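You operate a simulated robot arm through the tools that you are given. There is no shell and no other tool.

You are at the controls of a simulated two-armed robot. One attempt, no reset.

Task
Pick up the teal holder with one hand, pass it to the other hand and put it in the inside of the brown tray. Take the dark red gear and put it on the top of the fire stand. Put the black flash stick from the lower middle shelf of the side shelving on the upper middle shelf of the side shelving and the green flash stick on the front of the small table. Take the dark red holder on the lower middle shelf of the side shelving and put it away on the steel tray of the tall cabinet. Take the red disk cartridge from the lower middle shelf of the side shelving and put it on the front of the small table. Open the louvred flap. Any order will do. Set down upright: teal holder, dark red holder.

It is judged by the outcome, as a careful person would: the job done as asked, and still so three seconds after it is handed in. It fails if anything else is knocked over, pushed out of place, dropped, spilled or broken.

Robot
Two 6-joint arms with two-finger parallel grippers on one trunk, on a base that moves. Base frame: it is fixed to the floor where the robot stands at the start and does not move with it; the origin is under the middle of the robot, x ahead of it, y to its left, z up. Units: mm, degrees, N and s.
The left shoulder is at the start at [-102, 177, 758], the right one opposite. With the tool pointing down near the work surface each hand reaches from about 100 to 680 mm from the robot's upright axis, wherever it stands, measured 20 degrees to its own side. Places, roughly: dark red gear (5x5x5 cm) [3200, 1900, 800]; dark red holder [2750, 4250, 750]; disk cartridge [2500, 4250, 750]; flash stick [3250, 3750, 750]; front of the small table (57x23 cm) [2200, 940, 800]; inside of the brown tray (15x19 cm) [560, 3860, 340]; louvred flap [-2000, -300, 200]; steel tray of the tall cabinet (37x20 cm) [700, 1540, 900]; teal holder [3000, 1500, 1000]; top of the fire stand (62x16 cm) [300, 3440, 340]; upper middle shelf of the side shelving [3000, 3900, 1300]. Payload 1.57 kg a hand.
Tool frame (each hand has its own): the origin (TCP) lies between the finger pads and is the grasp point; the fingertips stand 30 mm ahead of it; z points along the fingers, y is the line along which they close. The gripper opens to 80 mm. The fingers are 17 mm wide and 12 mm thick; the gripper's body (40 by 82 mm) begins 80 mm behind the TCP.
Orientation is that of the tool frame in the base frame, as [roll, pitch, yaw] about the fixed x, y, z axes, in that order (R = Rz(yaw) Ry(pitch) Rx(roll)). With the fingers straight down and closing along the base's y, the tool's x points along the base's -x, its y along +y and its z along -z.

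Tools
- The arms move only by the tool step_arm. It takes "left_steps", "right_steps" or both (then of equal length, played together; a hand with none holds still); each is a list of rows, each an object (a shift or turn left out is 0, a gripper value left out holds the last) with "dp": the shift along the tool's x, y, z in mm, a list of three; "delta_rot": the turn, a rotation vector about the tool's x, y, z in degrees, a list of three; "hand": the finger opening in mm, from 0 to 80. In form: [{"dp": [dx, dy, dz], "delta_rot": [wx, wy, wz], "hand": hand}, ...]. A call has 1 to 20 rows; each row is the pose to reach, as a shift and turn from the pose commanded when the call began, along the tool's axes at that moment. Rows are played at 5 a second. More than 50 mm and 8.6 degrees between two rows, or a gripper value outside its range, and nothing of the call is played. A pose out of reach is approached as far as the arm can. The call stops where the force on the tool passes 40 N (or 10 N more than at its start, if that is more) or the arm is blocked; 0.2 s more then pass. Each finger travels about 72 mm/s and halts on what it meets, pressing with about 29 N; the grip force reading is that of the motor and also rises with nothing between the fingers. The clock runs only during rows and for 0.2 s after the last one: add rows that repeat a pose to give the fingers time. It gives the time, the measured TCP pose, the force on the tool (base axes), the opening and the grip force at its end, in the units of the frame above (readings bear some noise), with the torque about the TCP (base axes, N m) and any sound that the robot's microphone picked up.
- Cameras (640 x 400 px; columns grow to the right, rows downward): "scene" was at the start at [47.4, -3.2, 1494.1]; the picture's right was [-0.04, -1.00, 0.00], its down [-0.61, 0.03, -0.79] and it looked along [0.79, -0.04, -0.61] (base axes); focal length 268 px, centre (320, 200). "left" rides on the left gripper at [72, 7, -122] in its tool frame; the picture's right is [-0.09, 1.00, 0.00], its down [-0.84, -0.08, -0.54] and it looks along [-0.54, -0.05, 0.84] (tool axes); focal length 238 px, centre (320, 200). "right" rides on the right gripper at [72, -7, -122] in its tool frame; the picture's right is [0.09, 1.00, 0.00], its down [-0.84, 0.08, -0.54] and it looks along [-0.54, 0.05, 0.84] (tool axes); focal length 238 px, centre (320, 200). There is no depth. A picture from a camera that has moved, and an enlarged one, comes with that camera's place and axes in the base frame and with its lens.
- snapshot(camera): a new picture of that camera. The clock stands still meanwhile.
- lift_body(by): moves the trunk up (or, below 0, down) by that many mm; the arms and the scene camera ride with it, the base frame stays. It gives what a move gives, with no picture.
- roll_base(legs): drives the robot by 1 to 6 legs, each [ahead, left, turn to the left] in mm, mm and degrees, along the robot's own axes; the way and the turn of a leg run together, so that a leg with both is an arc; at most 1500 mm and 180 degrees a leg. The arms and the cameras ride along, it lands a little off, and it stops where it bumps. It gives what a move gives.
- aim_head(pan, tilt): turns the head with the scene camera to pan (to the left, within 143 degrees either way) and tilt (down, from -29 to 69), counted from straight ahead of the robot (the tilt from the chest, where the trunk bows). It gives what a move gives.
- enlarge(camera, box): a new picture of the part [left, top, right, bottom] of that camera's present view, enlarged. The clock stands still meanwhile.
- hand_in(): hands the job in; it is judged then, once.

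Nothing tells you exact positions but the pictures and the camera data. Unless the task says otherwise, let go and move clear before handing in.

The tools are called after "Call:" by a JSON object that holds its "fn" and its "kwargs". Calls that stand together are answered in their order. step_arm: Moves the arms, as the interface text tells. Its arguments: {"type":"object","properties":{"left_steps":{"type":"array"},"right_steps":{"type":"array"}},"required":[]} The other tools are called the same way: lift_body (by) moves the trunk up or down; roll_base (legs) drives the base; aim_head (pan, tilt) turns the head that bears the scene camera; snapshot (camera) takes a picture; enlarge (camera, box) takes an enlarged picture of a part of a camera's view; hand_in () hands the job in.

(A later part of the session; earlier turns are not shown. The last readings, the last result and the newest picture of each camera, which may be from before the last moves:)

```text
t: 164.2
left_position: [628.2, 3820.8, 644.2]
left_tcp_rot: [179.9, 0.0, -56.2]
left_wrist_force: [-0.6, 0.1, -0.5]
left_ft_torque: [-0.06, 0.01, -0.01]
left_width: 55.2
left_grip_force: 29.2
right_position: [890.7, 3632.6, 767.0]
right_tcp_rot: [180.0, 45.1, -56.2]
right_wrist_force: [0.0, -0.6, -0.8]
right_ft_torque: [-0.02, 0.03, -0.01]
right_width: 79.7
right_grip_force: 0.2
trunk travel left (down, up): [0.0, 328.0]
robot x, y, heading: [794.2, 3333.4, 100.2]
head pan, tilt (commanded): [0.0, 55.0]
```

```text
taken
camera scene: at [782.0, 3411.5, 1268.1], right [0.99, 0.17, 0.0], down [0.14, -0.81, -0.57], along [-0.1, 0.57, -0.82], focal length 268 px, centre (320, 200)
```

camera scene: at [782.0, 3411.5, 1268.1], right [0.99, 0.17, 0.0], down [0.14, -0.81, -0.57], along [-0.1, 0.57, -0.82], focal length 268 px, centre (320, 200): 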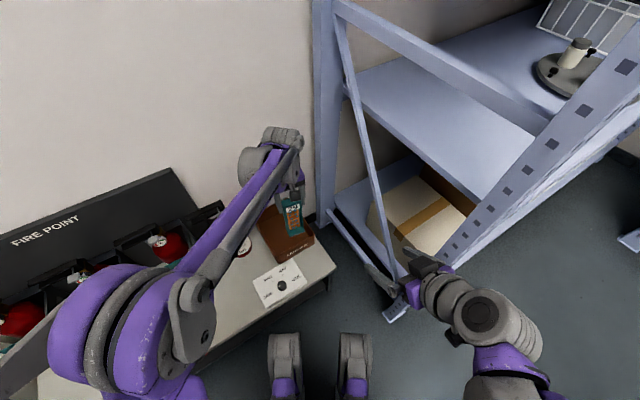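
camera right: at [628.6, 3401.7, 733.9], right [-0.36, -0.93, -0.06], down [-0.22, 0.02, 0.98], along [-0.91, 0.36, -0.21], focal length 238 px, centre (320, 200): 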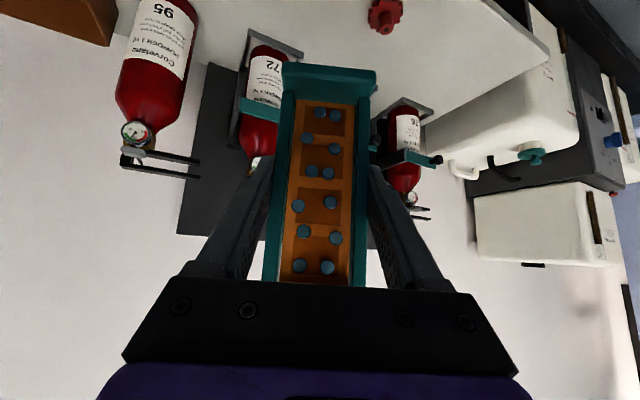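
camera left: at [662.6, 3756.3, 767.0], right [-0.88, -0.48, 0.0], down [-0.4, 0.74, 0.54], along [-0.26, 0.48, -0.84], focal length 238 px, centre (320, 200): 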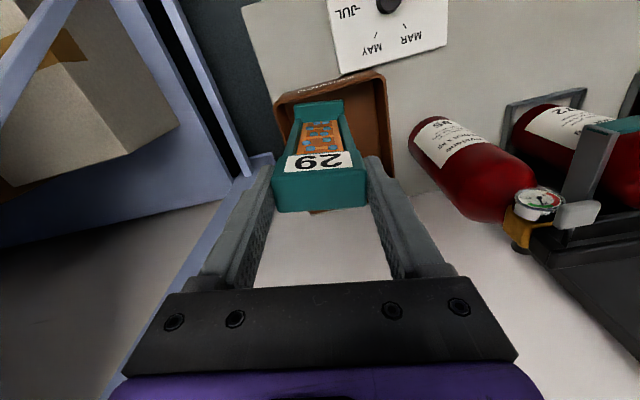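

The tray centre works out at about [561, 3865]. I'll lower slightly, then move over the centre.

Call:
{"fn": "step_arm", "kwargs": {"left_steps": [{"dp": [0, 0, 30]}, {"dp": [-36, 16, 35]}, {"dp": [-73, 31.7, 35]}, {"dp": [-73, 31.7, 35]}]}}

Call:
{"fn": "snapshot", "kwargs": {"camera": "left"}}

Call:
{"fn": "enlarge", "kwargs": {"camera": "scene", "box": [200, 120, 360, 320]}}

```text
t: 165.2
left_position: [561.7, 3860.7, 611.1]
left_tcp_rot: [180.0, 0.0, -56.1]
left_wrist_force: [1.0, -0.3, 0.2]
left_ft_torque: [0.0, 0.01, 0.0]
left_width: 55.3
left_grip_force: 28.8
right_position: [891.0, 3633.4, 766.5]
right_tcp_rot: [179.9, 45.1, -56.1]
right_wrist_force: [0.1, 0.1, 1.7]
right_ft_torque: [0.0, -0.04, 0.03]
right_width: 79.9
right_grip_force: 0.1
trunk travel left (down, up): [0.0, 328.0]
robot x, y, heading: [794.9, 3331.8, 99.6]
head pan, tilt (commanded): [0.0, 55.0]
```

```text
taken
camera left: at [597.0, 3796.7, 733.3], right [-0.88, -0.48, 0.0], down [-0.4, 0.74, 0.54], along [-0.26, 0.48, -0.84], focal length 238 px, centre (320, 200)
```

left: 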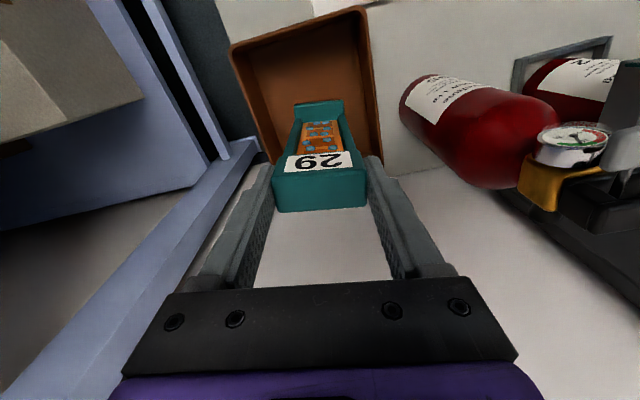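

```text
2.00 times, centred on (280, 220) of scene
camera zoom: at [782.0, 3411.5, 1268.1], right [0.99, 0.17, 0.0], down [0.14, -0.81, -0.57], along [-0.1, 0.57, -0.82], focal length 536 px, centre (400, 160)
```

zoom: 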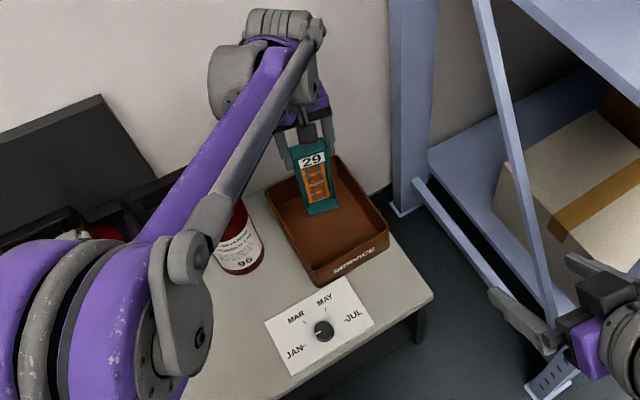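

The holder is over the tray's centre. Lowering gently into it.

Call:
{"fn": "step_arm", "kwargs": {"left_steps": [{"dp": [0, 0, 35]}, {"dp": [0, 0, 65]}, {"dp": [0, 0, 85]}, {"dp": [0, 0, 93]}, {"dp": [0, 0, 93]}]}}

Call:
{"fn": "enlarge", "kwargs": {"camera": "scene", "box": [200, 120, 360, 320]}}

Call:
{"fn": "snapshot", "kwargs": {"camera": "left"}}

```text
t: 166.4
left_position: [562.6, 3862.8, 517.6]
left_tcp_rot: [-179.9, 0.1, -56.1]
left_wrist_force: [0.1, 0.4, -0.4]
left_ft_torque: [-0.01, 0.0, -0.02]
left_width: 55.5
left_grip_force: 29.2
right_position: [890.0, 3633.6, 767.2]
right_tcp_rot: [179.9, 44.9, -56.3]
right_wrist_force: [-0.2, 0.7, 0.1]
right_ft_torque: [0.03, 0.01, -0.01]
right_width: 80.2
right_grip_force: 0.1
trunk travel left (down, up): [0.0, 328.0]
robot x, y, heading: [794.6, 3330.2, 100.1]
head pan, tilt (commanded): [0.0, 55.0]
```

```text
2.00 times, centred on (280, 220) of scene
camera zoom: at [781.9, 3411.6, 1268.1], right [0.99, 0.17, 0.0], down [0.14, -0.81, -0.57], along [-0.1, 0.56, -0.82], focal length 536 px, centre (400, 160)
```

zoom: 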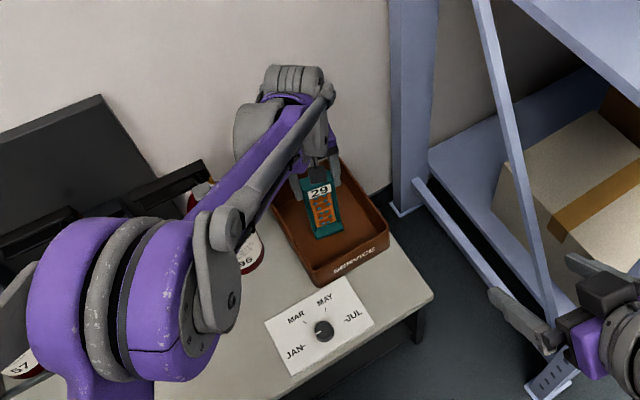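

```text
taken
camera left: at [597.1, 3798.7, 640.0], right [-0.88, -0.48, 0.0], down [-0.4, 0.74, 0.54], along [-0.26, 0.48, -0.84], focal length 238 px, centre (320, 200)
```

left: 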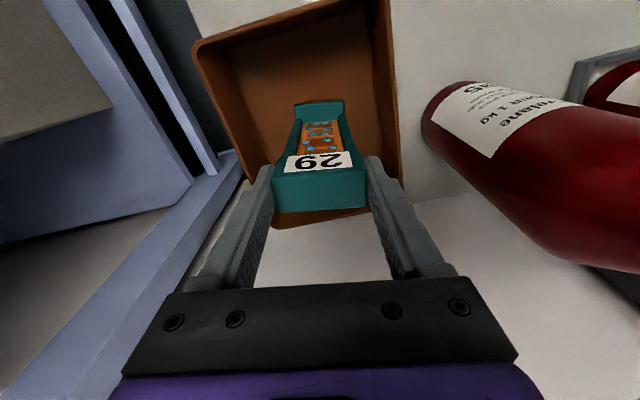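

Call:
{"fn": "step_arm", "kwargs": {"left_steps": [{"dp": [0, 0, 3]}, {"dp": [0, 0, 6]}, {"dp": [0, 0, 6]}]}}

Call:
{"fn": "step_arm", "kwargs": {"left_steps": [{"dp": [0, 0, 2]}, {"dp": [0, 0, 3]}, {"dp": [0, 0, 3]}]}}

Call:
{"fn": "step_arm", "kwargs": {"left_steps": [{"dp": [0, 0, 2]}, {"dp": [0, 0, 2]}]}}

Call:
{"fn": "step_arm", "kwargs": {"left_steps": [{"dp": [0, 0, 2]}, {"dp": [0, 0, 2]}]}}

```text
t: 167.2
left_position: [561.2, 3862.7, 511.8]
left_tcp_rot: [-180.0, 0.0, -56.2]
left_wrist_force: [-0.8, -0.3, 0.9]
left_ft_torque: [-0.02, 0.02, 0.01]
left_width: 55.1
left_grip_force: 29.0
right_position: [890.0, 3633.1, 767.5]
right_tcp_rot: [179.9, 45.1, -56.2]
right_wrist_force: [-0.3, 0.2, -0.5]
right_ft_torque: [0.02, -0.01, 0.01]
right_width: 80.0
right_grip_force: 0.0
trunk travel left (down, up): [0.0, 328.0]
robot x, y, heading: [798.9, 3330.3, 100.0]
head pan, tilt (commanded): [0.0, 55.0]
```

```text
t: 168.0
left_position: [560.5, 3862.4, 509.6]
left_tcp_rot: [179.9, 0.0, -56.1]
left_wrist_force: [-0.9, -0.2, -0.2]
left_ft_torque: [0.0, -0.02, 0.0]
left_width: 55.3
left_grip_force: 28.8
right_position: [890.4, 3632.8, 767.0]
right_tcp_rot: [179.9, 45.1, -56.2]
right_wrist_force: [-0.1, 0.1, 0.3]
right_ft_torque: [-0.01, -0.02, 0.0]
right_width: 80.1
right_grip_force: 0.1
trunk travel left (down, up): [0.0, 328.0]
robot x, y, heading: [799.0, 3332.2, 99.6]
head pan, tilt (commanded): [0.0, 55.0]
```

```text
t: 168.6
left_position: [561.9, 3862.1, 507.6]
left_tcp_rot: [179.9, 0.0, -56.1]
left_wrist_force: [0.1, 4.6, 16.9]
left_ft_torque: [0.58, 0.21, 0.0]
left_width: 55.2
left_grip_force: 28.7
right_position: [890.8, 3632.3, 767.9]
right_tcp_rot: [179.9, 45.0, -56.2]
right_wrist_force: [-0.6, 0.1, -0.1]
right_ft_torque: [0.0, -0.01, -0.01]
right_width: 80.0
right_grip_force: 0.1
trunk travel left (down, up): [0.0, 328.0]
robot x, y, heading: [800.1, 3331.3, 99.8]
head pan, tilt (commanded): [0.0, 55.0]
```

```text
t: 169.4
left_position: [561.6, 3861.7, 507.1]
left_tcp_rot: [-180.0, 0.0, -56.1]
left_wrist_force: [0.8, -0.6, 19.1]
left_ft_torque: [-0.28, -0.06, -0.01]
left_width: 55.3
left_grip_force: 29.3
right_position: [890.9, 3633.2, 767.2]
right_tcp_rot: [179.8, 45.0, -56.2]
right_wrist_force: [0.0, 0.7, 0.2]
right_ft_torque: [0.01, 0.04, -0.02]
right_width: 79.8
right_grip_force: 0.0
trunk travel left (down, up): [0.0, 328.0]
robot x, y, heading: [792.9, 3331.3, 99.7]
head pan, tilt (commanded): [0.0, 55.0]
stopped in row 2 (left hand): the force on the tool passed its limit at 40 N (the readings are from after the stop); the commanded pose is now the measured one
```

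The holder is seated on the tray floor. Releasing slowly, then lifting clear.

Call:
{"fn": "step_arm", "kwargs": {"left_steps": [{"dp": [0, 0, 0], "hand": 58}, {"dp": [0, 0, 0], "hand": 64}, {"dp": [0, 0, 0], "hand": 74}, {"dp": [0, 0, 0], "hand": 78}]}}

Call:
{"fn": "snapshot", "kwargs": {"camera": "left"}}

```text
t: 170.4
left_position: [560.9, 3861.8, 506.8]
left_tcp_rot: [-180.0, 0.0, -56.1]
left_wrist_force: [0.3, 0.1, -0.8]
left_ft_torque: [0.0, 0.02, 0.03]
left_width: 78.1
left_grip_force: 0.1
right_position: [889.6, 3632.6, 766.8]
right_tcp_rot: [179.9, 45.0, -56.3]
right_wrist_force: [0.7, 0.2, 0.4]
right_ft_torque: [0.0, -0.01, -0.04]
right_width: 79.8
right_grip_force: 0.1
trunk travel left (down, up): [0.0, 328.0]
robot x, y, heading: [798.0, 3331.6, 100.0]
head pan, tilt (commanded): [0.0, 55.0]
```

```text
taken
camera left: at [596.5, 3798.7, 627.4], right [-0.88, -0.48, 0.0], down [-0.4, 0.74, 0.54], along [-0.26, 0.48, -0.84], focal length 238 px, centre (320, 200)
```

left: 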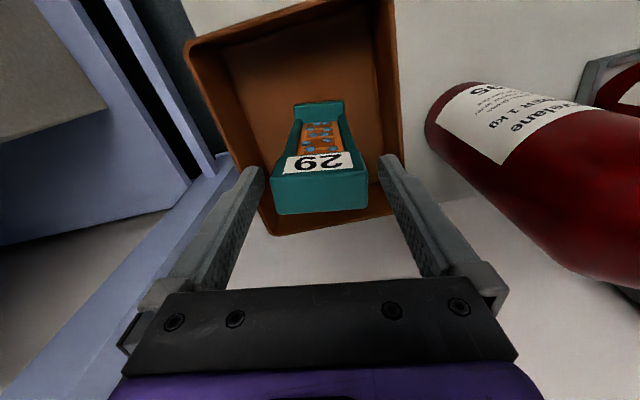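

It stands by itself. Lifting straight up and drawing the hand back.

Call:
{"fn": "step_arm", "kwargs": {"left_steps": [{"dp": [0, 0, -30]}, {"dp": [0, 0, -65]}, {"dp": [0, 0, -100]}, {"dp": [40, -10, -120]}, {"dp": [85, -20, -130]}, {"dp": [130, -30, -140]}, {"dp": [175, -40, -150]}, {"dp": [220, -50, -160]}, {"dp": [220, -50, -160]}]}}

Call:
{"fn": "snapshot", "kwargs": {"camera": "scene"}}

```text
t: 172.4
left_position: [727.0, 3707.5, 664.3]
left_tcp_rot: [180.0, 0.0, -56.2]
left_wrist_force: [0.3, -0.8, 0.0]
left_ft_torque: [0.0, -0.02, 0.0]
left_width: 77.9
left_grip_force: 0.1
right_position: [890.8, 3632.9, 767.9]
right_tcp_rot: [180.0, 45.0, -56.2]
right_wrist_force: [-0.3, -0.2, 0.5]
right_ft_torque: [0.01, 0.01, -0.02]
right_width: 79.7
right_grip_force: 0.0
trunk travel left (down, up): [0.0, 328.0]
robot x, y, heading: [797.8, 3332.5, 100.2]
head pan, tilt (commanded): [0.0, 55.0]
```

```text
taken
camera scene: at [781.9, 3411.6, 1268.1], right [0.99, 0.17, 0.0], down [0.14, -0.81, -0.57], along [-0.1, 0.56, -0.82], focal length 268 px, centre (320, 200)
```

scene: 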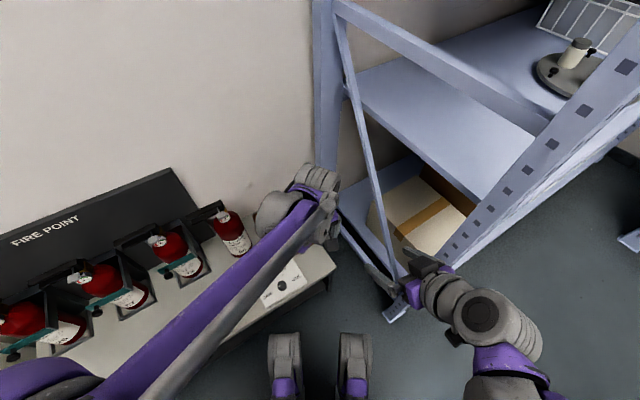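

Left hand is clear. I'll swing back to my earlier heading, then check the tray from a better angle before leaving.

Call:
{"fn": "roll_base", "kwargs": {"legs": [[0, 0, 32], [-60, 250, 0]]}}

Call:
{"fn": "aim_head", "kwargs": {"pan": -20, "tilt": 45}}

Call:
{"fn": "snapshot", "kwargs": {"camera": "scene"}}

```text
t: 176.8
left_position: [388.7, 3393.1, 662.7]
left_tcp_rot: [-179.9, -0.1, -23.4]
left_wrist_force: [0.1, -1.0, 0.7]
left_ft_torque: [-0.02, 0.02, 0.04]
left_width: 77.9
left_grip_force: 0.1
right_position: [566.7, 3420.0, 767.4]
right_tcp_rot: [179.9, 44.9, -23.4]
right_wrist_force: [0.2, -0.6, -0.1]
right_ft_torque: [0.0, -0.04, -0.02]
right_width: 79.9
right_grip_force: 0.1
trunk travel left (down, up): [0.0, 328.0]
robot x, y, heading: [650.6, 3114.2, 132.6]
head pan, tilt (commanded): [0.0, 55.0]
```

```text
t: 177.7
left_position: [386.9, 3394.2, 662.8]
left_tcp_rot: [-180.0, 0.0, -23.4]
left_wrist_force: [-0.6, -0.6, -0.2]
left_ft_torque: [-0.01, -0.04, -0.01]
left_width: 77.9
left_grip_force: 0.1
right_position: [567.0, 3419.1, 767.4]
right_tcp_rot: [180.0, 45.0, -23.5]
right_wrist_force: [-0.4, 1.1, 0.1]
right_ft_torque: [-0.01, 0.04, 0.0]
right_width: 80.1
right_grip_force: 0.0
trunk travel left (down, up): [0.0, 328.0]
robot x, y, heading: [652.8, 3116.1, 132.7]
head pan, tilt (commanded): [-20.0, 45.0]
```

```text
taken
camera scene: at [612.6, 3196.9, 1281.5], right [0.92, 0.39, 0.0], down [0.27, -0.65, -0.71], along [-0.27, 0.65, -0.71], focal length 268 px, centre (320, 200)
```

scene: 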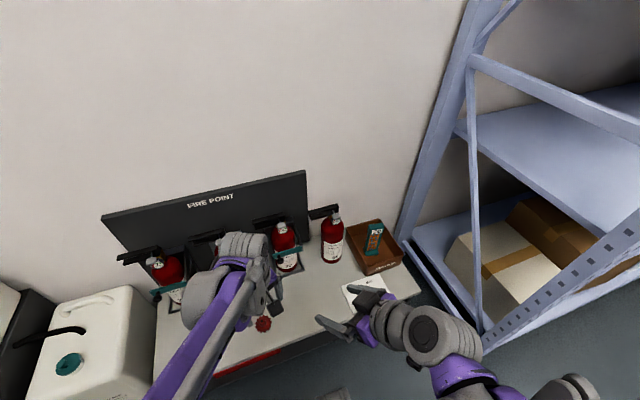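

The teal holder stands in the brown tray and the gear lies on the stand. Now I'll square up the hands and raise the trunk for travel.

Call:
{"fn": "step_arm", "kwargs": {"left_steps": [{"delta_rot": [0, 0, 6], "hand": 70}, {"delta_rot": [0, 0, 12]}, {"delta_rot": [0, 0, 18]}, {"delta_rot": [0, 0, 24]}, {"delta_rot": [0, 0, 24]}], "right_steps": [{"delta_rot": [4.2, 0, 4.2], "hand": 70}, {"delta_rot": [8.5, 0, 8.5]}, {"delta_rot": [12.7, 0, 12.7]}, {"delta_rot": [17, 0, 17]}, {"delta_rot": [17, 0, 17]}]}}

Call:
{"fn": "lift_body", "kwargs": {"by": 200}}

Call:
{"fn": "roll_base", "kwargs": {"legs": [[0, 330, 0], [-1000, 0, 0]]}}

Call:
{"fn": "aim_head", "kwargs": {"pan": 60, "tilt": 30}}

Call:
{"fn": "snapshot", "kwargs": {"camera": "scene"}}

```text
t: 178.8
left_position: [388.6, 3393.3, 664.4]
left_tcp_rot: [180.0, 0.0, -47.4]
left_wrist_force: [0.2, -0.1, -0.5]
left_ft_torque: [-0.03, 0.0, 0.02]
left_width: 69.8
left_grip_force: 0.1
right_position: [556.4, 3426.9, 766.5]
right_tcp_rot: [-180.0, 45.0, -47.6]
right_wrist_force: [-0.4, 0.4, 0.3]
right_ft_torque: [0.0, -0.02, -0.03]
right_width: 70.0
right_grip_force: 0.1
right hand out of reach, approached as far as the arm can: row 1, 2, 3, 4, 5
trunk travel left (down, up): [0.0, 328.0]
robot x, y, heading: [649.7, 3117.6, 132.6]
head pan, tilt (commanded): [-20.0, 45.0]
```

```text
t: 181.0
left_position: [388.4, 3391.9, 864.2]
left_tcp_rot: [-180.0, 0.0, -47.4]
left_wrist_force: [0.3, 0.7, 0.0]
left_ft_torque: [0.04, 0.0, 0.0]
left_width: 70.0
left_grip_force: 0.0
right_position: [557.7, 3427.5, 965.9]
right_tcp_rot: [180.0, 45.0, -47.5]
right_wrist_force: [0.7, 0.1, 0.8]
right_ft_torque: [0.0, -0.01, -0.01]
right_width: 70.0
right_grip_force: 0.1
trunk travel left (down, up): [-200.0, 128.0]
robot x, y, heading: [652.0, 3113.3, 132.7]
head pan, tilt (commanded): [-20.0, 45.0]
```

```text
t: 189.2
left_position: [812.3, 2442.2, 863.7]
left_tcp_rot: [179.9, 0.0, -48.9]
left_wrist_force: [0.3, 0.1, -0.1]
left_ft_torque: [-0.01, 0.03, 0.02]
left_width: 70.1
left_grip_force: 0.0
right_position: [980.9, 2471.6, 965.7]
right_tcp_rot: [-180.0, 45.0, -49.1]
right_wrist_force: [-0.9, 0.7, 0.2]
right_ft_torque: [-0.01, -0.01, 0.02]
right_width: 69.8
right_grip_force: 0.1
trunk travel left (down, up): [-200.0, 128.0]
robot x, y, heading: [1066.1, 2156.1, 131.0]
head pan, tilt (commanded): [-20.0, 45.0]
```

```text
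t: 190.7
left_position: [812.5, 2442.1, 863.9]
left_tcp_rot: [180.0, 0.0, -49.0]
left_wrist_force: [-0.6, -0.6, -0.2]
left_ft_torque: [0.0, -0.01, -0.02]
left_width: 70.1
left_grip_force: 0.1
right_position: [981.4, 2471.0, 964.8]
right_tcp_rot: [180.0, 45.0, -49.2]
right_wrist_force: [-0.9, -0.2, -0.7]
right_ft_torque: [0.03, -0.01, 0.02]
right_width: 69.8
right_grip_force: 0.0
trunk travel left (down, up): [-200.0, 128.0]
robot x, y, heading: [1065.4, 2158.4, 131.2]
head pan, tilt (commanded): [60.0, 30.0]
```

```text
taken
camera scene: at [1003.4, 2110.6, 1505.5], right [-0.19, 0.98, 0.0], down [0.49, 0.1, -0.87], along [-0.85, -0.17, -0.5], focal length 268 px, centre (320, 200)
```

scene: 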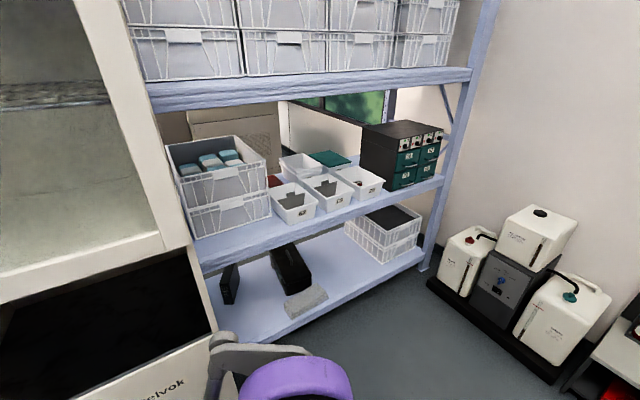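

I'm passing the cabinet; I'll look at its niche to understand the steel tray while I'm here.

Call:
{"fn": "aim_head", "kwargs": {"pan": 100, "tilt": 35}}

Call:
{"fn": "snapshot", "kwargs": {"camera": "scene"}}

Call:
{"fn": "enlarge", "kwargs": {"camera": "scene", "box": [160, 80, 480, 280]}}

```text
t: 191.8
left_position: [813.1, 2442.5, 863.4]
left_tcp_rot: [-180.0, -0.1, -48.9]
left_wrist_force: [-0.3, 0.4, 0.7]
left_ft_torque: [-0.04, 0.0, -0.02]
left_width: 70.0
left_grip_force: 0.0
right_position: [981.4, 2471.6, 965.0]
right_tcp_rot: [-180.0, 45.1, -49.0]
right_wrist_force: [-0.1, 0.0, 0.3]
right_ft_torque: [0.0, -0.02, 0.02]
right_width: 70.0
right_grip_force: 0.1
trunk travel left (down, up): [-200.0, 128.0]
robot x, y, heading: [1066.8, 2155.7, 131.2]
head pan, tilt (commanded): [100.0, 35.0]
```

```text
taken
camera scene: at [1036.7, 2059.5, 1497.7], right [-0.78, 0.63, 0.0], down [0.36, 0.45, -0.82], along [-0.52, -0.64, -0.57], focal length 268 px, centre (320, 200)
```

scene: 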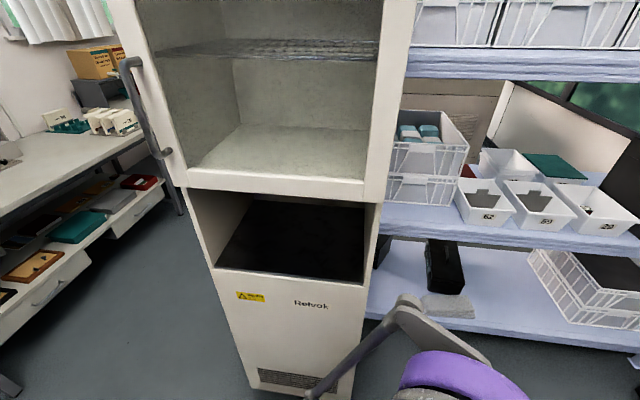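

```text
2.00 times, centred on (320, 180) of scene
camera zoom: at [1036.7, 2059.5, 1497.7], right [-0.78, 0.63, 0.0], down [0.36, 0.45, -0.82], along [-0.52, -0.64, -0.57], focal length 536 px, centre (320, 240)
```

zoom: 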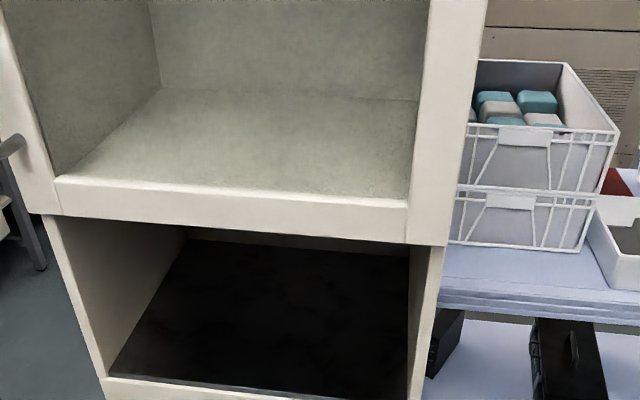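

The open niche (floor ≈ z 865, dark steel tray) under the glass door is the cabinet's tray. I'll continue back to the corridor, turn toward the side shelving and approach it.

Call:
{"fn": "roll_base", "kwargs": {"legs": [[-930, 0, 0], [0, 0, -89]]}}

Call:
{"fn": "aim_head", "kwargs": {"pan": 0, "tilt": 20}}

Call:
{"fn": "snapshot", "kwargs": {"camera": "scene"}}

Call:
{"fn": "enlarge", "kwargs": {"camera": "scene", "box": [120, 60, 320, 220]}}

```text
t: 200.4
left_position: [1953.1, 1712.1, 863.6]
left_tcp_rot: [180.0, 0.0, -138.3]
left_wrist_force: [0.4, 0.6, 0.4]
left_ft_torque: [-0.03, 0.04, 0.0]
left_width: 70.0
left_grip_force: 0.0
right_position: [1984.9, 1543.8, 964.9]
right_tcp_rot: [-180.0, 45.0, -138.4]
right_wrist_force: [1.4, 0.3, -0.3]
right_ft_torque: [0.0, -0.02, -0.02]
right_width: 70.0
right_grip_force: 0.0
trunk travel left (down, up): [-200.0, 128.0]
robot x, y, heading: [1668.5, 1451.4, 41.8]
head pan, tilt (commanded): [100.0, 35.0]
```

```text
t: 202.2
left_position: [1953.8, 1712.2, 861.9]
left_tcp_rot: [180.0, 0.0, -138.3]
left_wrist_force: [-0.1, 0.7, -0.5]
left_ft_torque: [-0.02, 0.03, -0.04]
left_width: 69.9
left_grip_force: 0.1
right_position: [1984.8, 1544.4, 965.8]
right_tcp_rot: [-179.9, 45.0, -138.6]
right_wrist_force: [0.4, 0.3, -0.3]
right_ft_torque: [0.05, 0.05, -0.01]
right_width: 70.0
right_grip_force: 0.1
trunk travel left (down, up): [-200.0, 128.0]
robot x, y, heading: [1670.0, 1452.1, 41.6]
head pan, tilt (commanded): [0.0, 20.0]
```

```text
taken
camera scene: at [1710.5, 1491.4, 1521.5], right [0.67, -0.75, 0.0], down [-0.26, -0.23, -0.94], along [0.7, 0.62, -0.34], focal length 268 px, centre (320, 200)
```

scene: 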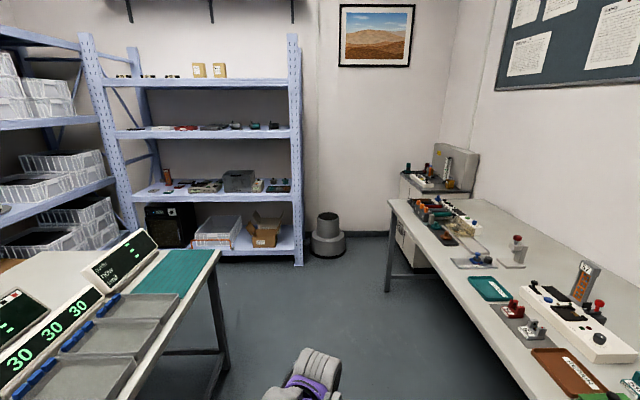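

```text
2.50 times, centred on (220, 140) of scene
camera zoom: at [1710.5, 1491.4, 1521.5], right [0.67, -0.75, 0.0], down [-0.26, -0.23, -0.94], along [0.7, 0.62, -0.34], focal length 670 px, centre (570, 350)
```

zoom: 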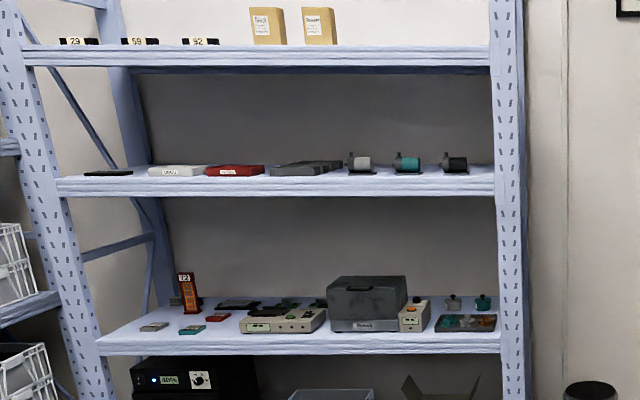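

I can see the side shelving well: the dark red holder "72", small disk cartridges (grey, teal, red) at the left of the lower-middle shelf, and a flat tray with sticks at the right. I'll drive toward the shelving.

Call:
{"fn": "roll_base", "kwargs": {"legs": [[1450, 0, 0], [230, 250, 0]]}}

Call:
{"fn": "aim_head", "kwargs": {"pan": 0, "tilt": 25}}

Call:
{"fn": "snapshot", "kwargs": {"camera": "scene"}}

Call:
{"fn": "aim_head", "kwargs": {"pan": 40, "tilt": 25}}

Call:
{"fn": "snapshot", "kwargs": {"camera": "scene"}}

```text
t: 211.7
left_position: [3067.5, 2979.2, 862.6]
left_tcp_rot: [180.0, 0.0, -140.1]
left_wrist_force: [0.3, 0.1, -0.8]
left_ft_torque: [0.03, 0.04, 0.01]
left_width: 70.1
left_grip_force: 0.1
right_position: [3092.6, 2811.3, 964.3]
right_tcp_rot: [-179.9, 45.0, -140.4]
right_wrist_force: [-0.8, 0.8, 0.1]
right_ft_torque: [-0.04, 0.04, 0.01]
right_width: 70.1
right_grip_force: 0.1
trunk travel left (down, up): [-200.0, 128.0]
robot x, y, heading: [2773.7, 2731.1, 39.8]
head pan, tilt (commanded): [0.0, 20.0]
```

```text
t: 212.4
left_position: [3068.0, 2979.5, 862.8]
left_tcp_rot: [180.0, 0.0, -140.4]
left_wrist_force: [0.1, 1.0, 0.2]
left_ft_torque: [0.04, 0.01, 0.0]
left_width: 70.1
left_grip_force: 0.1
right_position: [3092.1, 2809.8, 966.1]
right_tcp_rot: [179.9, 44.9, -140.4]
right_wrist_force: [0.4, 0.4, 0.0]
right_ft_torque: [-0.02, -0.02, -0.01]
right_width: 70.4
right_grip_force: 0.0
trunk travel left (down, up): [-200.0, 128.0]
robot x, y, heading: [2777.0, 2731.4, 39.8]
head pan, tilt (commanded): [0.0, 25.0]
```

```text
taken
camera scene: at [2816.7, 2766.1, 1513.5], right [0.64, -0.77, 0.0], down [-0.32, -0.27, -0.91], along [0.7, 0.58, -0.42], focal length 268 px, centre (320, 200)
```

scene: 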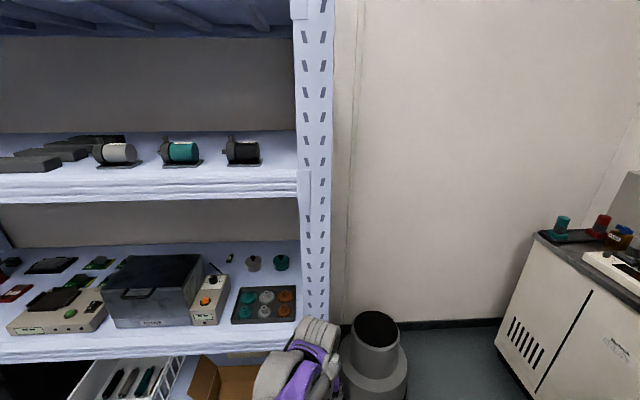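

```text
t: 213.5
left_position: [3067.7, 2979.5, 864.5]
left_tcp_rot: [-180.0, 0.1, -140.2]
left_wrist_force: [-0.2, -0.6, 0.1]
left_ft_torque: [0.02, 0.0, -0.02]
left_width: 70.1
left_grip_force: 0.0
right_position: [3092.5, 2810.3, 965.8]
right_tcp_rot: [-179.9, 45.1, -140.3]
right_wrist_force: [-0.3, -0.3, 0.3]
right_ft_torque: [0.0, -0.01, 0.01]
right_width: 70.1
right_grip_force: 0.0
trunk travel left (down, up): [-200.0, 128.0]
robot x, y, heading: [2778.2, 2730.4, 39.9]
head pan, tilt (commanded): [40.0, 25.0]
```

```text
taken
camera scene: at [2762.3, 2797.9, 1513.5], right [0.98, -0.18, 0.0], down [-0.08, -0.42, -0.91], along [0.16, 0.89, -0.42], focal length 268 px, centre (320, 200)
```

scene: 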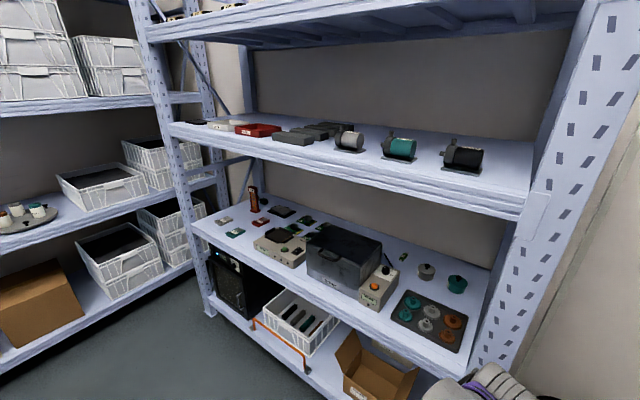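

Now I have a good view of the lower-middle shelf. I'll enlarge to find the black and green flash sticks, the red cartridge and the dark red holder.

Call:
{"fn": "enlarge", "kwargs": {"camera": "scene", "box": [370, 230, 482, 300]}}

Call:
{"fn": "enlarge", "kwargs": {"camera": "scene", "box": [190, 175, 350, 275]}}

Call:
{"fn": "enlarge", "kwargs": {"camera": "scene", "box": [180, 110, 500, 190]}}

```text
5.71 times, centred on (426, 265) of scene
camera zoom: at [2762.3, 2797.9, 1513.5], right [0.98, -0.18, 0.0], down [-0.08, -0.42, -0.91], along [0.16, 0.89, -0.42], focal length 1533 px, centre (-286, -171)
```

zoom: 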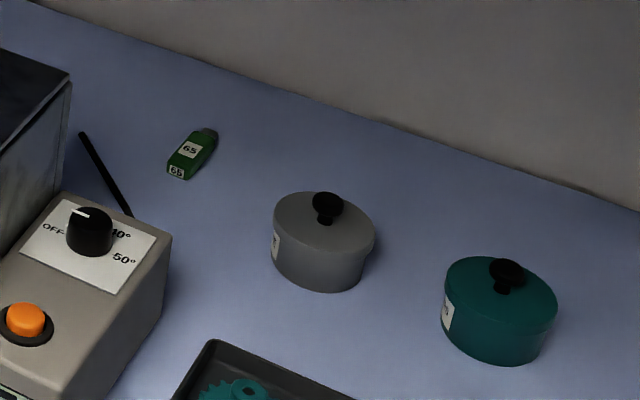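

```text
4.00 times, centred on (270, 225) of scene
camera zoom: at [2762.3, 2797.9, 1513.5], right [0.98, -0.18, 0.0], down [-0.08, -0.42, -0.91], along [0.16, 0.89, -0.42], focal length 1073 px, centre (520, 100)
```

zoom: 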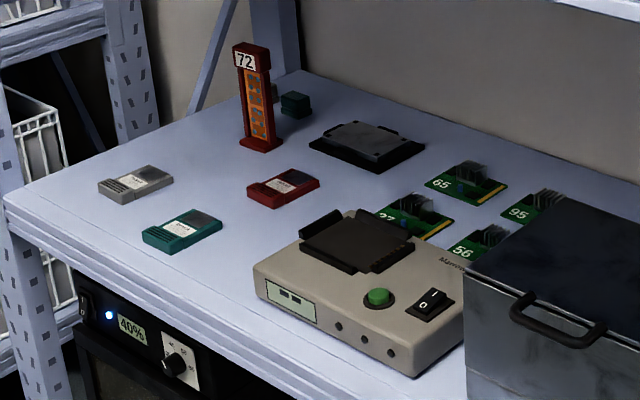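

```text
2.00 times, centred on (340, 150) of scene
camera zoom: at [2762.3, 2797.9, 1513.5], right [0.98, -0.18, 0.0], down [-0.08, -0.42, -0.91], along [0.16, 0.89, -0.42], focal length 536 px, centre (280, 300)
```

zoom: 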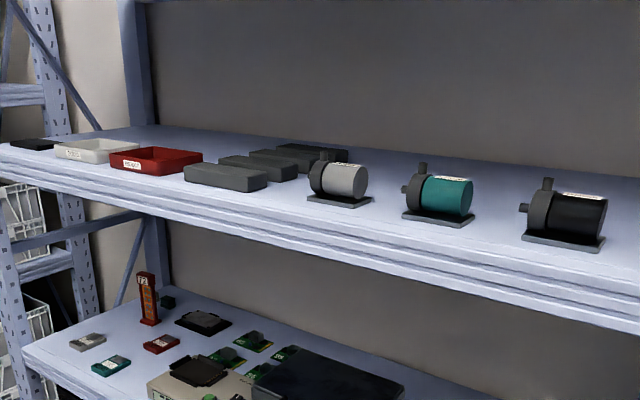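

The green flash stick is at about [3324, 3718], deep on the shelf; the red cartridge near [2671, 4162] and the dark red holder near [2633, 4326]. I don't see the black stick yet, so I'll strafe left and look from the other side.

Call:
{"fn": "roll_base", "kwargs": {"legs": [[0, 700, 2]]}}

Call:
{"fn": "aim_head", "kwargs": {"pan": -30, "tilt": 25}}

Call:
{"fn": "snapshot", "kwargs": {"camera": "scene"}}

Call:
{"fn": "aim_head", "kwargs": {"pan": 15, "tilt": 30}}

Call:
{"fn": "snapshot", "kwargs": {"camera": "scene"}}

```text
t: 220.1
left_position: [2591.0, 3528.3, 862.4]
left_tcp_rot: [-180.0, 0.0, -137.9]
left_wrist_force: [-1.1, -0.8, 0.2]
left_ft_torque: [0.0, 0.02, 0.0]
left_width: 70.0
left_grip_force: 0.0
right_position: [2623.2, 3361.2, 965.6]
right_tcp_rot: [180.0, 44.9, -138.0]
right_wrist_force: [-0.7, 0.3, -0.5]
right_ft_torque: [0.02, 0.02, -0.01]
right_width: 69.9
right_grip_force: 0.0
trunk travel left (down, up): [-200.0, 128.0]
robot x, y, heading: [2311.5, 3271.4, 42.4]
head pan, tilt (commanded): [40.0, 25.0]
```

```text
t: 221.6
left_position: [2591.5, 3529.3, 862.6]
left_tcp_rot: [179.9, 0.0, -137.8]
left_wrist_force: [0.3, -1.1, 0.0]
left_ft_torque: [0.02, -0.02, 0.02]
left_width: 69.7
left_grip_force: 0.1
right_position: [2624.3, 3361.3, 964.6]
right_tcp_rot: [180.0, 44.9, -138.0]
right_wrist_force: [-0.7, -0.3, 0.1]
right_ft_torque: [0.01, 0.03, 0.03]
right_width: 70.0
right_grip_force: 0.0
trunk travel left (down, up): [-200.0, 128.0]
robot x, y, heading: [2312.4, 3269.2, 42.0]
head pan, tilt (commanded): [-30.0, 25.0]
```

```text
taken
camera scene: at [2370.7, 3263.1, 1513.5], right [0.21, -0.98, 0.0], down [-0.41, -0.09, -0.91], along [0.89, 0.19, -0.42], focal length 268 px, centre (320, 200)
```

scene: 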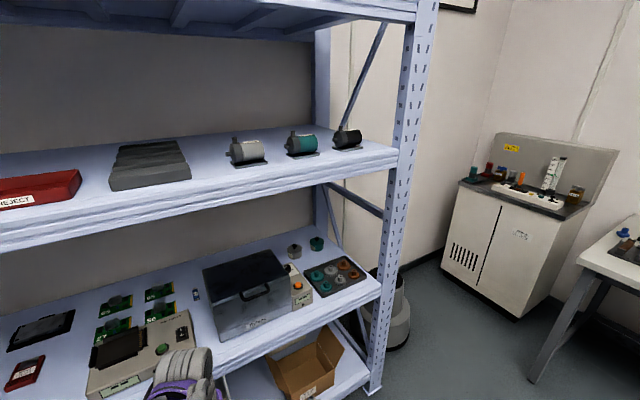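

```text
t: 222.7
left_position: [2591.4, 3529.3, 863.6]
left_tcp_rot: [-180.0, 0.0, -137.9]
left_wrist_force: [0.1, -0.1, 0.7]
left_ft_torque: [0.02, 0.04, -0.03]
left_width: 70.0
left_grip_force: 0.0
right_position: [2622.9, 3361.3, 964.6]
right_tcp_rot: [-180.0, 45.0, -138.0]
right_wrist_force: [-0.2, 0.7, 0.4]
right_ft_torque: [0.0, 0.01, 0.01]
right_width: 70.1
right_grip_force: 0.1
trunk travel left (down, up): [-200.0, 128.0]
robot x, y, heading: [2306.8, 3266.3, 42.3]
head pan, tilt (commanded): [15.0, 30.0]
```

```text
taken
camera scene: at [2329.8, 3319.6, 1505.5], right [0.84, -0.54, 0.0], down [-0.27, -0.42, -0.87], along [0.47, 0.73, -0.5], focal length 268 px, centre (320, 200)
```

scene: 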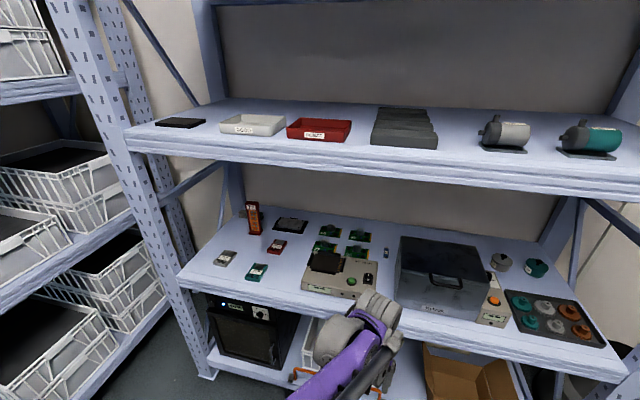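

A small stick shows to the left of the big grey box. I'll enlarge it.

Call:
{"fn": "enlarge", "kwargs": {"camera": "scene", "box": [340, 225, 420, 275]}}

Call:
{"fn": "enlarge", "kwargs": {"camera": "scene", "box": [180, 190, 340, 290]}}

Call:
{"fn": "enlarge", "kwargs": {"camera": "scene", "box": [130, 90, 450, 170]}}

```text
8.00 times, centred on (380, 250) of scene
camera zoom: at [2329.8, 3319.6, 1505.5], right [0.84, -0.54, 0.0], down [-0.27, -0.42, -0.87], along [0.47, 0.73, -0.5], focal length 2146 px, centre (-160, -200)
```

zoom: 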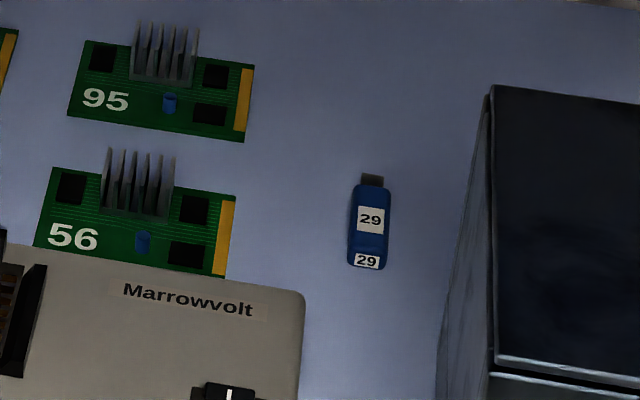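

```text
4.00 times, centred on (260, 240) of scene
camera zoom: at [2329.8, 3319.6, 1505.5], right [0.84, -0.54, 0.0], down [-0.27, -0.42, -0.87], along [0.47, 0.73, -0.5], focal length 1073 px, centre (560, 40)
```

zoom: 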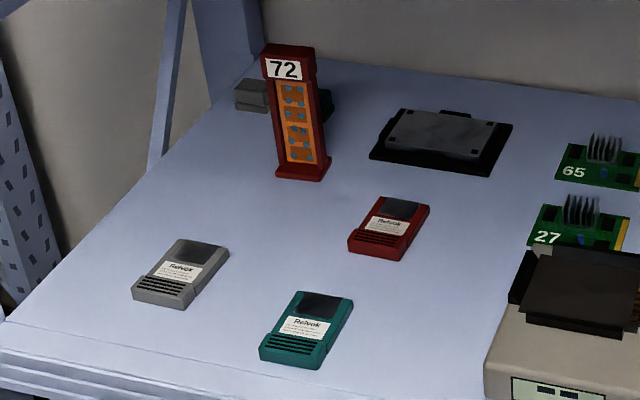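

```text
2.00 times, centred on (290, 130) of scene
camera zoom: at [2329.8, 3319.6, 1505.5], right [0.84, -0.54, 0.0], down [-0.27, -0.42, -0.87], along [0.47, 0.73, -0.5], focal length 536 px, centre (380, 340)
```

zoom: 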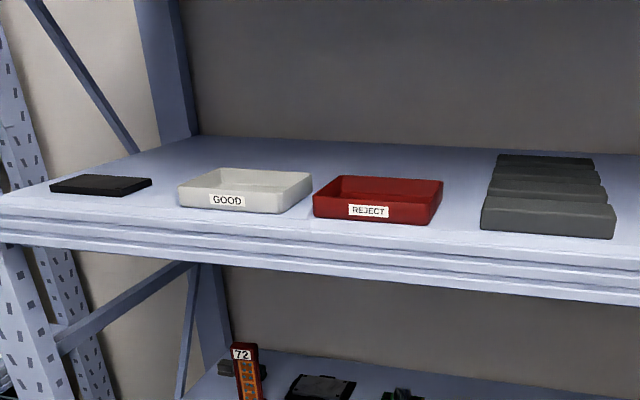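

That stick is blue (29), so the black one must be hidden, probably behind the grey box; I'll look closer later. First the dark red holder ("72", near [2625, 4324]) and the red cartridge (near [2659, 4166]): I'll strafe in front of them.

Call:
{"fn": "roll_base", "kwargs": {"legs": [[0, 500, 0]]}}

Call:
{"fn": "aim_head", "kwargs": {"pan": 0, "tilt": 35}}

Call:
{"fn": "snapshot", "kwargs": {"camera": "scene"}}

Call:
{"fn": "aim_head", "kwargs": {"pan": 80, "tilt": 35}}

Call:
{"fn": "snapshot", "kwargs": {"camera": "scene"}}

```text
t: 227.6
left_position: [2256.7, 3900.7, 863.0]
left_tcp_rot: [180.0, 0.0, -138.2]
left_wrist_force: [-0.2, 0.4, -0.4]
left_ft_torque: [0.0, -0.01, 0.05]
left_width: 69.7
left_grip_force: 0.0
right_position: [2288.6, 3731.9, 965.1]
right_tcp_rot: [180.0, 44.9, -138.3]
right_wrist_force: [-0.6, -0.2, 0.5]
right_ft_torque: [-0.01, 0.01, 0.0]
right_width: 70.3
right_grip_force: 0.0
trunk travel left (down, up): [-200.0, 128.0]
robot x, y, heading: [1973.5, 3644.2, 41.9]
head pan, tilt (commanded): [15.0, 30.0]
```

```text
t: 228.3
left_position: [2257.0, 3901.3, 864.0]
left_tcp_rot: [179.9, -0.1, -138.1]
left_wrist_force: [-0.5, 0.3, 1.0]
left_ft_torque: [-0.01, 0.01, 0.0]
left_width: 70.1
left_grip_force: 0.1
right_position: [2288.8, 3733.1, 965.2]
right_tcp_rot: [-179.9, 45.0, -138.3]
right_wrist_force: [-0.5, 0.5, -0.1]
right_ft_torque: [-0.01, 0.01, -0.01]
right_width: 70.0
right_grip_force: 0.0
trunk travel left (down, up): [-200.0, 128.0]
robot x, y, heading: [1972.7, 3642.5, 41.9]
head pan, tilt (commanded): [0.0, 35.0]
```

```text
taken
camera scene: at [2010.8, 3675.8, 1497.7], right [0.67, -0.75, 0.0], down [-0.43, -0.38, -0.82], along [0.61, 0.55, -0.57], focal length 268 px, centre (320, 200)
```

scene: 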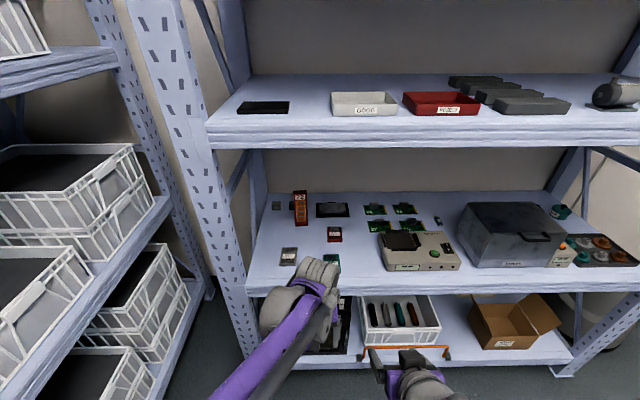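

```text
t: 229.9
left_position: [2257.5, 3901.1, 863.1]
left_tcp_rot: [-180.0, 0.0, -138.3]
left_wrist_force: [0.2, 0.6, -0.6]
left_ft_torque: [-0.03, 0.01, 0.01]
left_width: 70.0
left_grip_force: 0.1
right_position: [2288.6, 3731.7, 965.6]
right_tcp_rot: [-180.0, 45.0, -138.2]
right_wrist_force: [0.0, -0.6, 0.3]
right_ft_torque: [-0.04, -0.03, -0.04]
right_width: 70.0
right_grip_force: 0.1
trunk travel left (down, up): [-200.0, 128.0]
robot x, y, heading: [1975.3, 3644.0, 42.0]
head pan, tilt (commanded): [80.0, 35.0]
```

```text
taken
camera scene: at [1898.8, 3692.0, 1497.7], right [0.85, 0.53, 0.0], down [0.3, -0.49, -0.82], along [-0.43, 0.7, -0.57], focal length 268 px, centre (320, 200)
```

scene: 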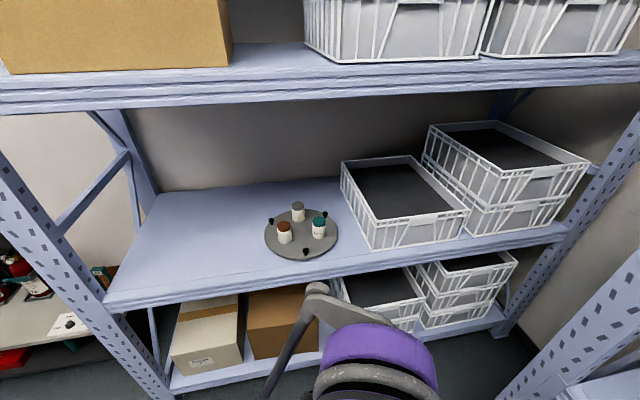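

I'm centred in front of them with room on the left. I'll tilt the left hand 45° and place it at shelf-entry height.

Call:
{"fn": "step_arm", "kwargs": {"left_steps": [{"dp": [-3, 12, -5], "delta_rot": [0, -7.5, 0], "hand": 78}, {"dp": [-6, 24, -10], "delta_rot": [0, -15, 0]}, {"dp": [-9, 36, -15], "delta_rot": [0, -22.5, 0]}, {"dp": [-12, 48, -20], "delta_rot": [0, -30, 0]}, {"dp": [-16, 60, -25], "delta_rot": [0, -37.5, 0]}, {"dp": [-20, 72, -30], "delta_rot": [0, -45, 0]}, {"dp": [-20, 72, -30], "delta_rot": [0, -45, 0]}]}}

Call:
{"fn": "aim_head", "kwargs": {"pan": 0, "tilt": 35}}

Call:
{"fn": "snapshot", "kwargs": {"camera": "scene"}}

Call:
{"fn": "snapshot", "kwargs": {"camera": "left"}}

```text
t: 231.5
left_position: [2224.7, 3967.1, 894.0]
left_tcp_rot: [-180.0, 45.0, -138.2]
left_wrist_force: [-0.7, -0.3, 0.0]
left_ft_torque: [-0.02, -0.02, -0.01]
left_width: 78.0
left_grip_force: 0.1
right_position: [2287.9, 3732.4, 965.1]
right_tcp_rot: [180.0, 44.9, -138.3]
right_wrist_force: [0.0, -0.2, -0.2]
right_ft_torque: [-0.02, -0.03, 0.01]
right_width: 69.7
right_grip_force: 0.1
trunk travel left (down, up): [-200.0, 128.0]
robot x, y, heading: [1971.6, 3640.6, 42.0]
head pan, tilt (commanded): [80.0, 35.0]
```

```text
t: 233.0
left_position: [2224.5, 3967.6, 893.4]
left_tcp_rot: [179.9, 45.0, -138.2]
left_wrist_force: [0.0, 0.6, -0.6]
left_ft_torque: [0.01, -0.02, 0.01]
left_width: 78.3
left_grip_force: 0.0
right_position: [2287.7, 3731.5, 965.4]
right_tcp_rot: [-179.9, 45.0, -138.2]
right_wrist_force: [0.2, 0.0, -0.2]
right_ft_torque: [0.02, -0.01, 0.02]
right_width: 70.0
right_grip_force: 0.0
trunk travel left (down, up): [-200.0, 128.0]
robot x, y, heading: [1972.7, 3641.6, 41.7]
head pan, tilt (commanded): [0.0, 35.0]
```

```text
taken
camera scene: at [2010.8, 3675.8, 1497.7], right [0.67, -0.75, 0.0], down [-0.43, -0.38, -0.82], along [0.61, 0.55, -0.57], focal length 268 px, centre (320, 200)
```

scene: 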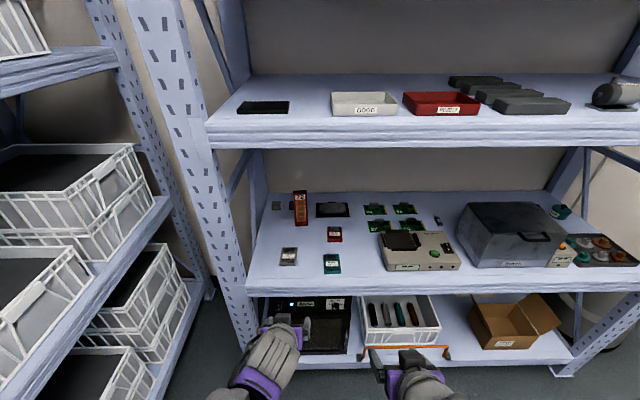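

```text
taken
camera left: at [2117.8, 3880.8, 929.8], right [-0.61, 0.79, 0.07], down [0.21, 0.08, 0.97], along [0.76, 0.61, -0.21], focal length 238 px, centre (320, 200)
```

left: 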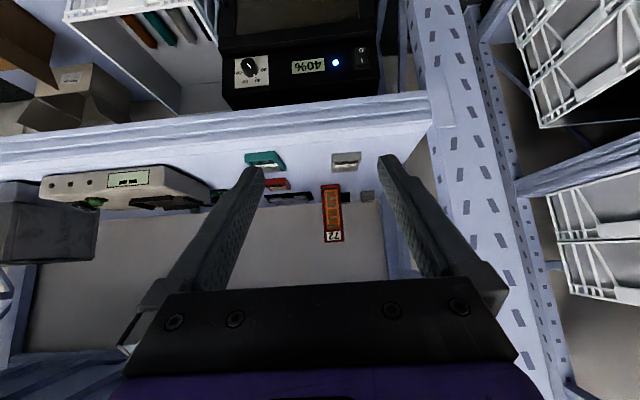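

The holder is dead ahead of the left hand (about 923 mm from my axis, 76 mm left). I'll roll forward into working distance.

Call:
{"fn": "roll_base", "kwargs": {"legs": [[300, 0, 0]]}}

Call:
{"fn": "snapshot", "kwargs": {"camera": "scene"}}

Call:
{"fn": "snapshot", "kwargs": {"camera": "left"}}

```text
t: 235.0
left_position: [2446.5, 4164.3, 893.5]
left_tcp_rot: [180.0, 45.0, -138.4]
left_wrist_force: [-0.4, 0.2, 0.2]
left_ft_torque: [-0.01, 0.01, -0.03]
left_width: 77.9
left_grip_force: 0.0
right_position: [2508.8, 3927.2, 964.5]
right_tcp_rot: [-179.9, 44.9, -138.5]
right_wrist_force: [0.1, -0.1, 0.8]
right_ft_torque: [-0.01, 0.01, -0.03]
right_width: 69.9
right_grip_force: 0.1
trunk travel left (down, up): [-200.0, 128.0]
robot x, y, heading: [2196.2, 3839.8, 41.5]
head pan, tilt (commanded): [0.0, 35.0]
```

```text
taken
camera scene: at [2231.6, 3872.2, 1497.7], right [0.66, -0.75, 0.0], down [-0.43, -0.38, -0.82], along [0.61, 0.54, -0.57], focal length 268 px, centre (320, 200)
```

scene: 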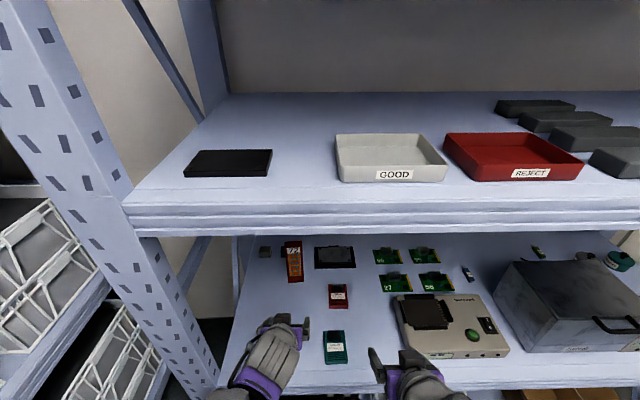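

```text
taken
camera left: at [2338.8, 4076.8, 929.6], right [-0.61, 0.79, 0.07], down [0.21, 0.08, 0.97], along [0.76, 0.61, -0.21], focal length 238 px, centre (320, 200)
```

left: 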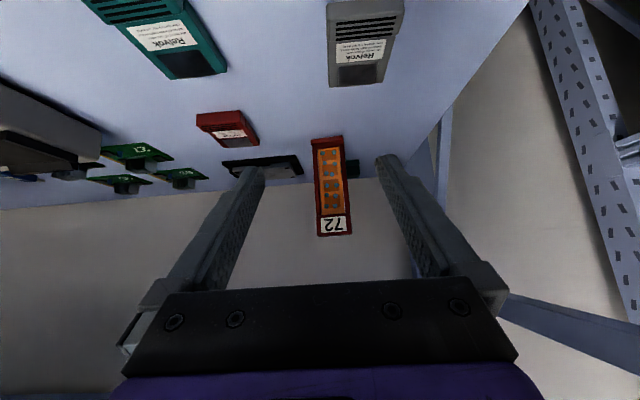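

A further small stick is visible behind the grey box at the back. Let me enlarge it before grasping the holder.

Call:
{"fn": "enlarge", "kwargs": {"camera": "scene", "box": [500, 230, 640, 290]}}

Call:
{"fn": "enlarge", "kwargs": {"camera": "left", "box": [280, 120, 400, 250]}}

```text
4.57 times, centred on (570, 260) of scene
camera zoom: at [2231.6, 3872.2, 1497.7], right [0.66, -0.75, 0.0], down [-0.43, -0.38, -0.82], along [0.61, 0.54, -0.57], focal length 1226 px, centre (-823, -74)
```

zoom: 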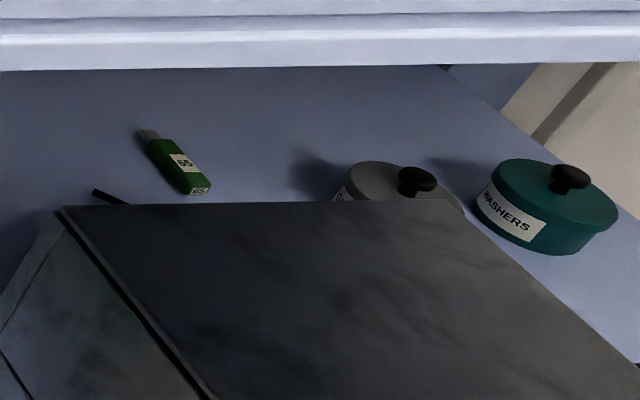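

```text
3.08 times, centred on (340, 185) of left
camera zoom: at [2338.8, 4076.8, 929.6], right [-0.61, 0.79, 0.07], down [0.21, 0.08, 0.97], along [0.76, 0.61, -0.21], focal length 733 px, centre (258, 246)
```

zoom: 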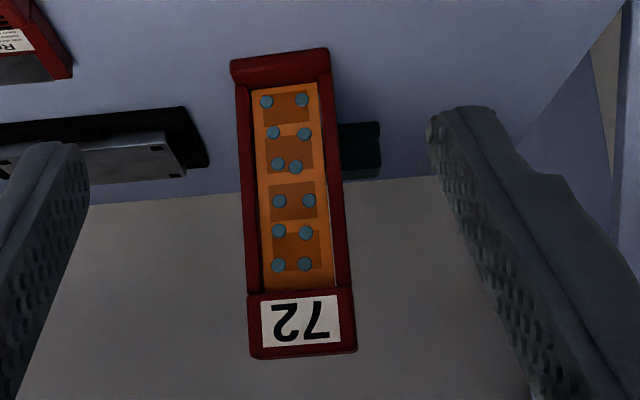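

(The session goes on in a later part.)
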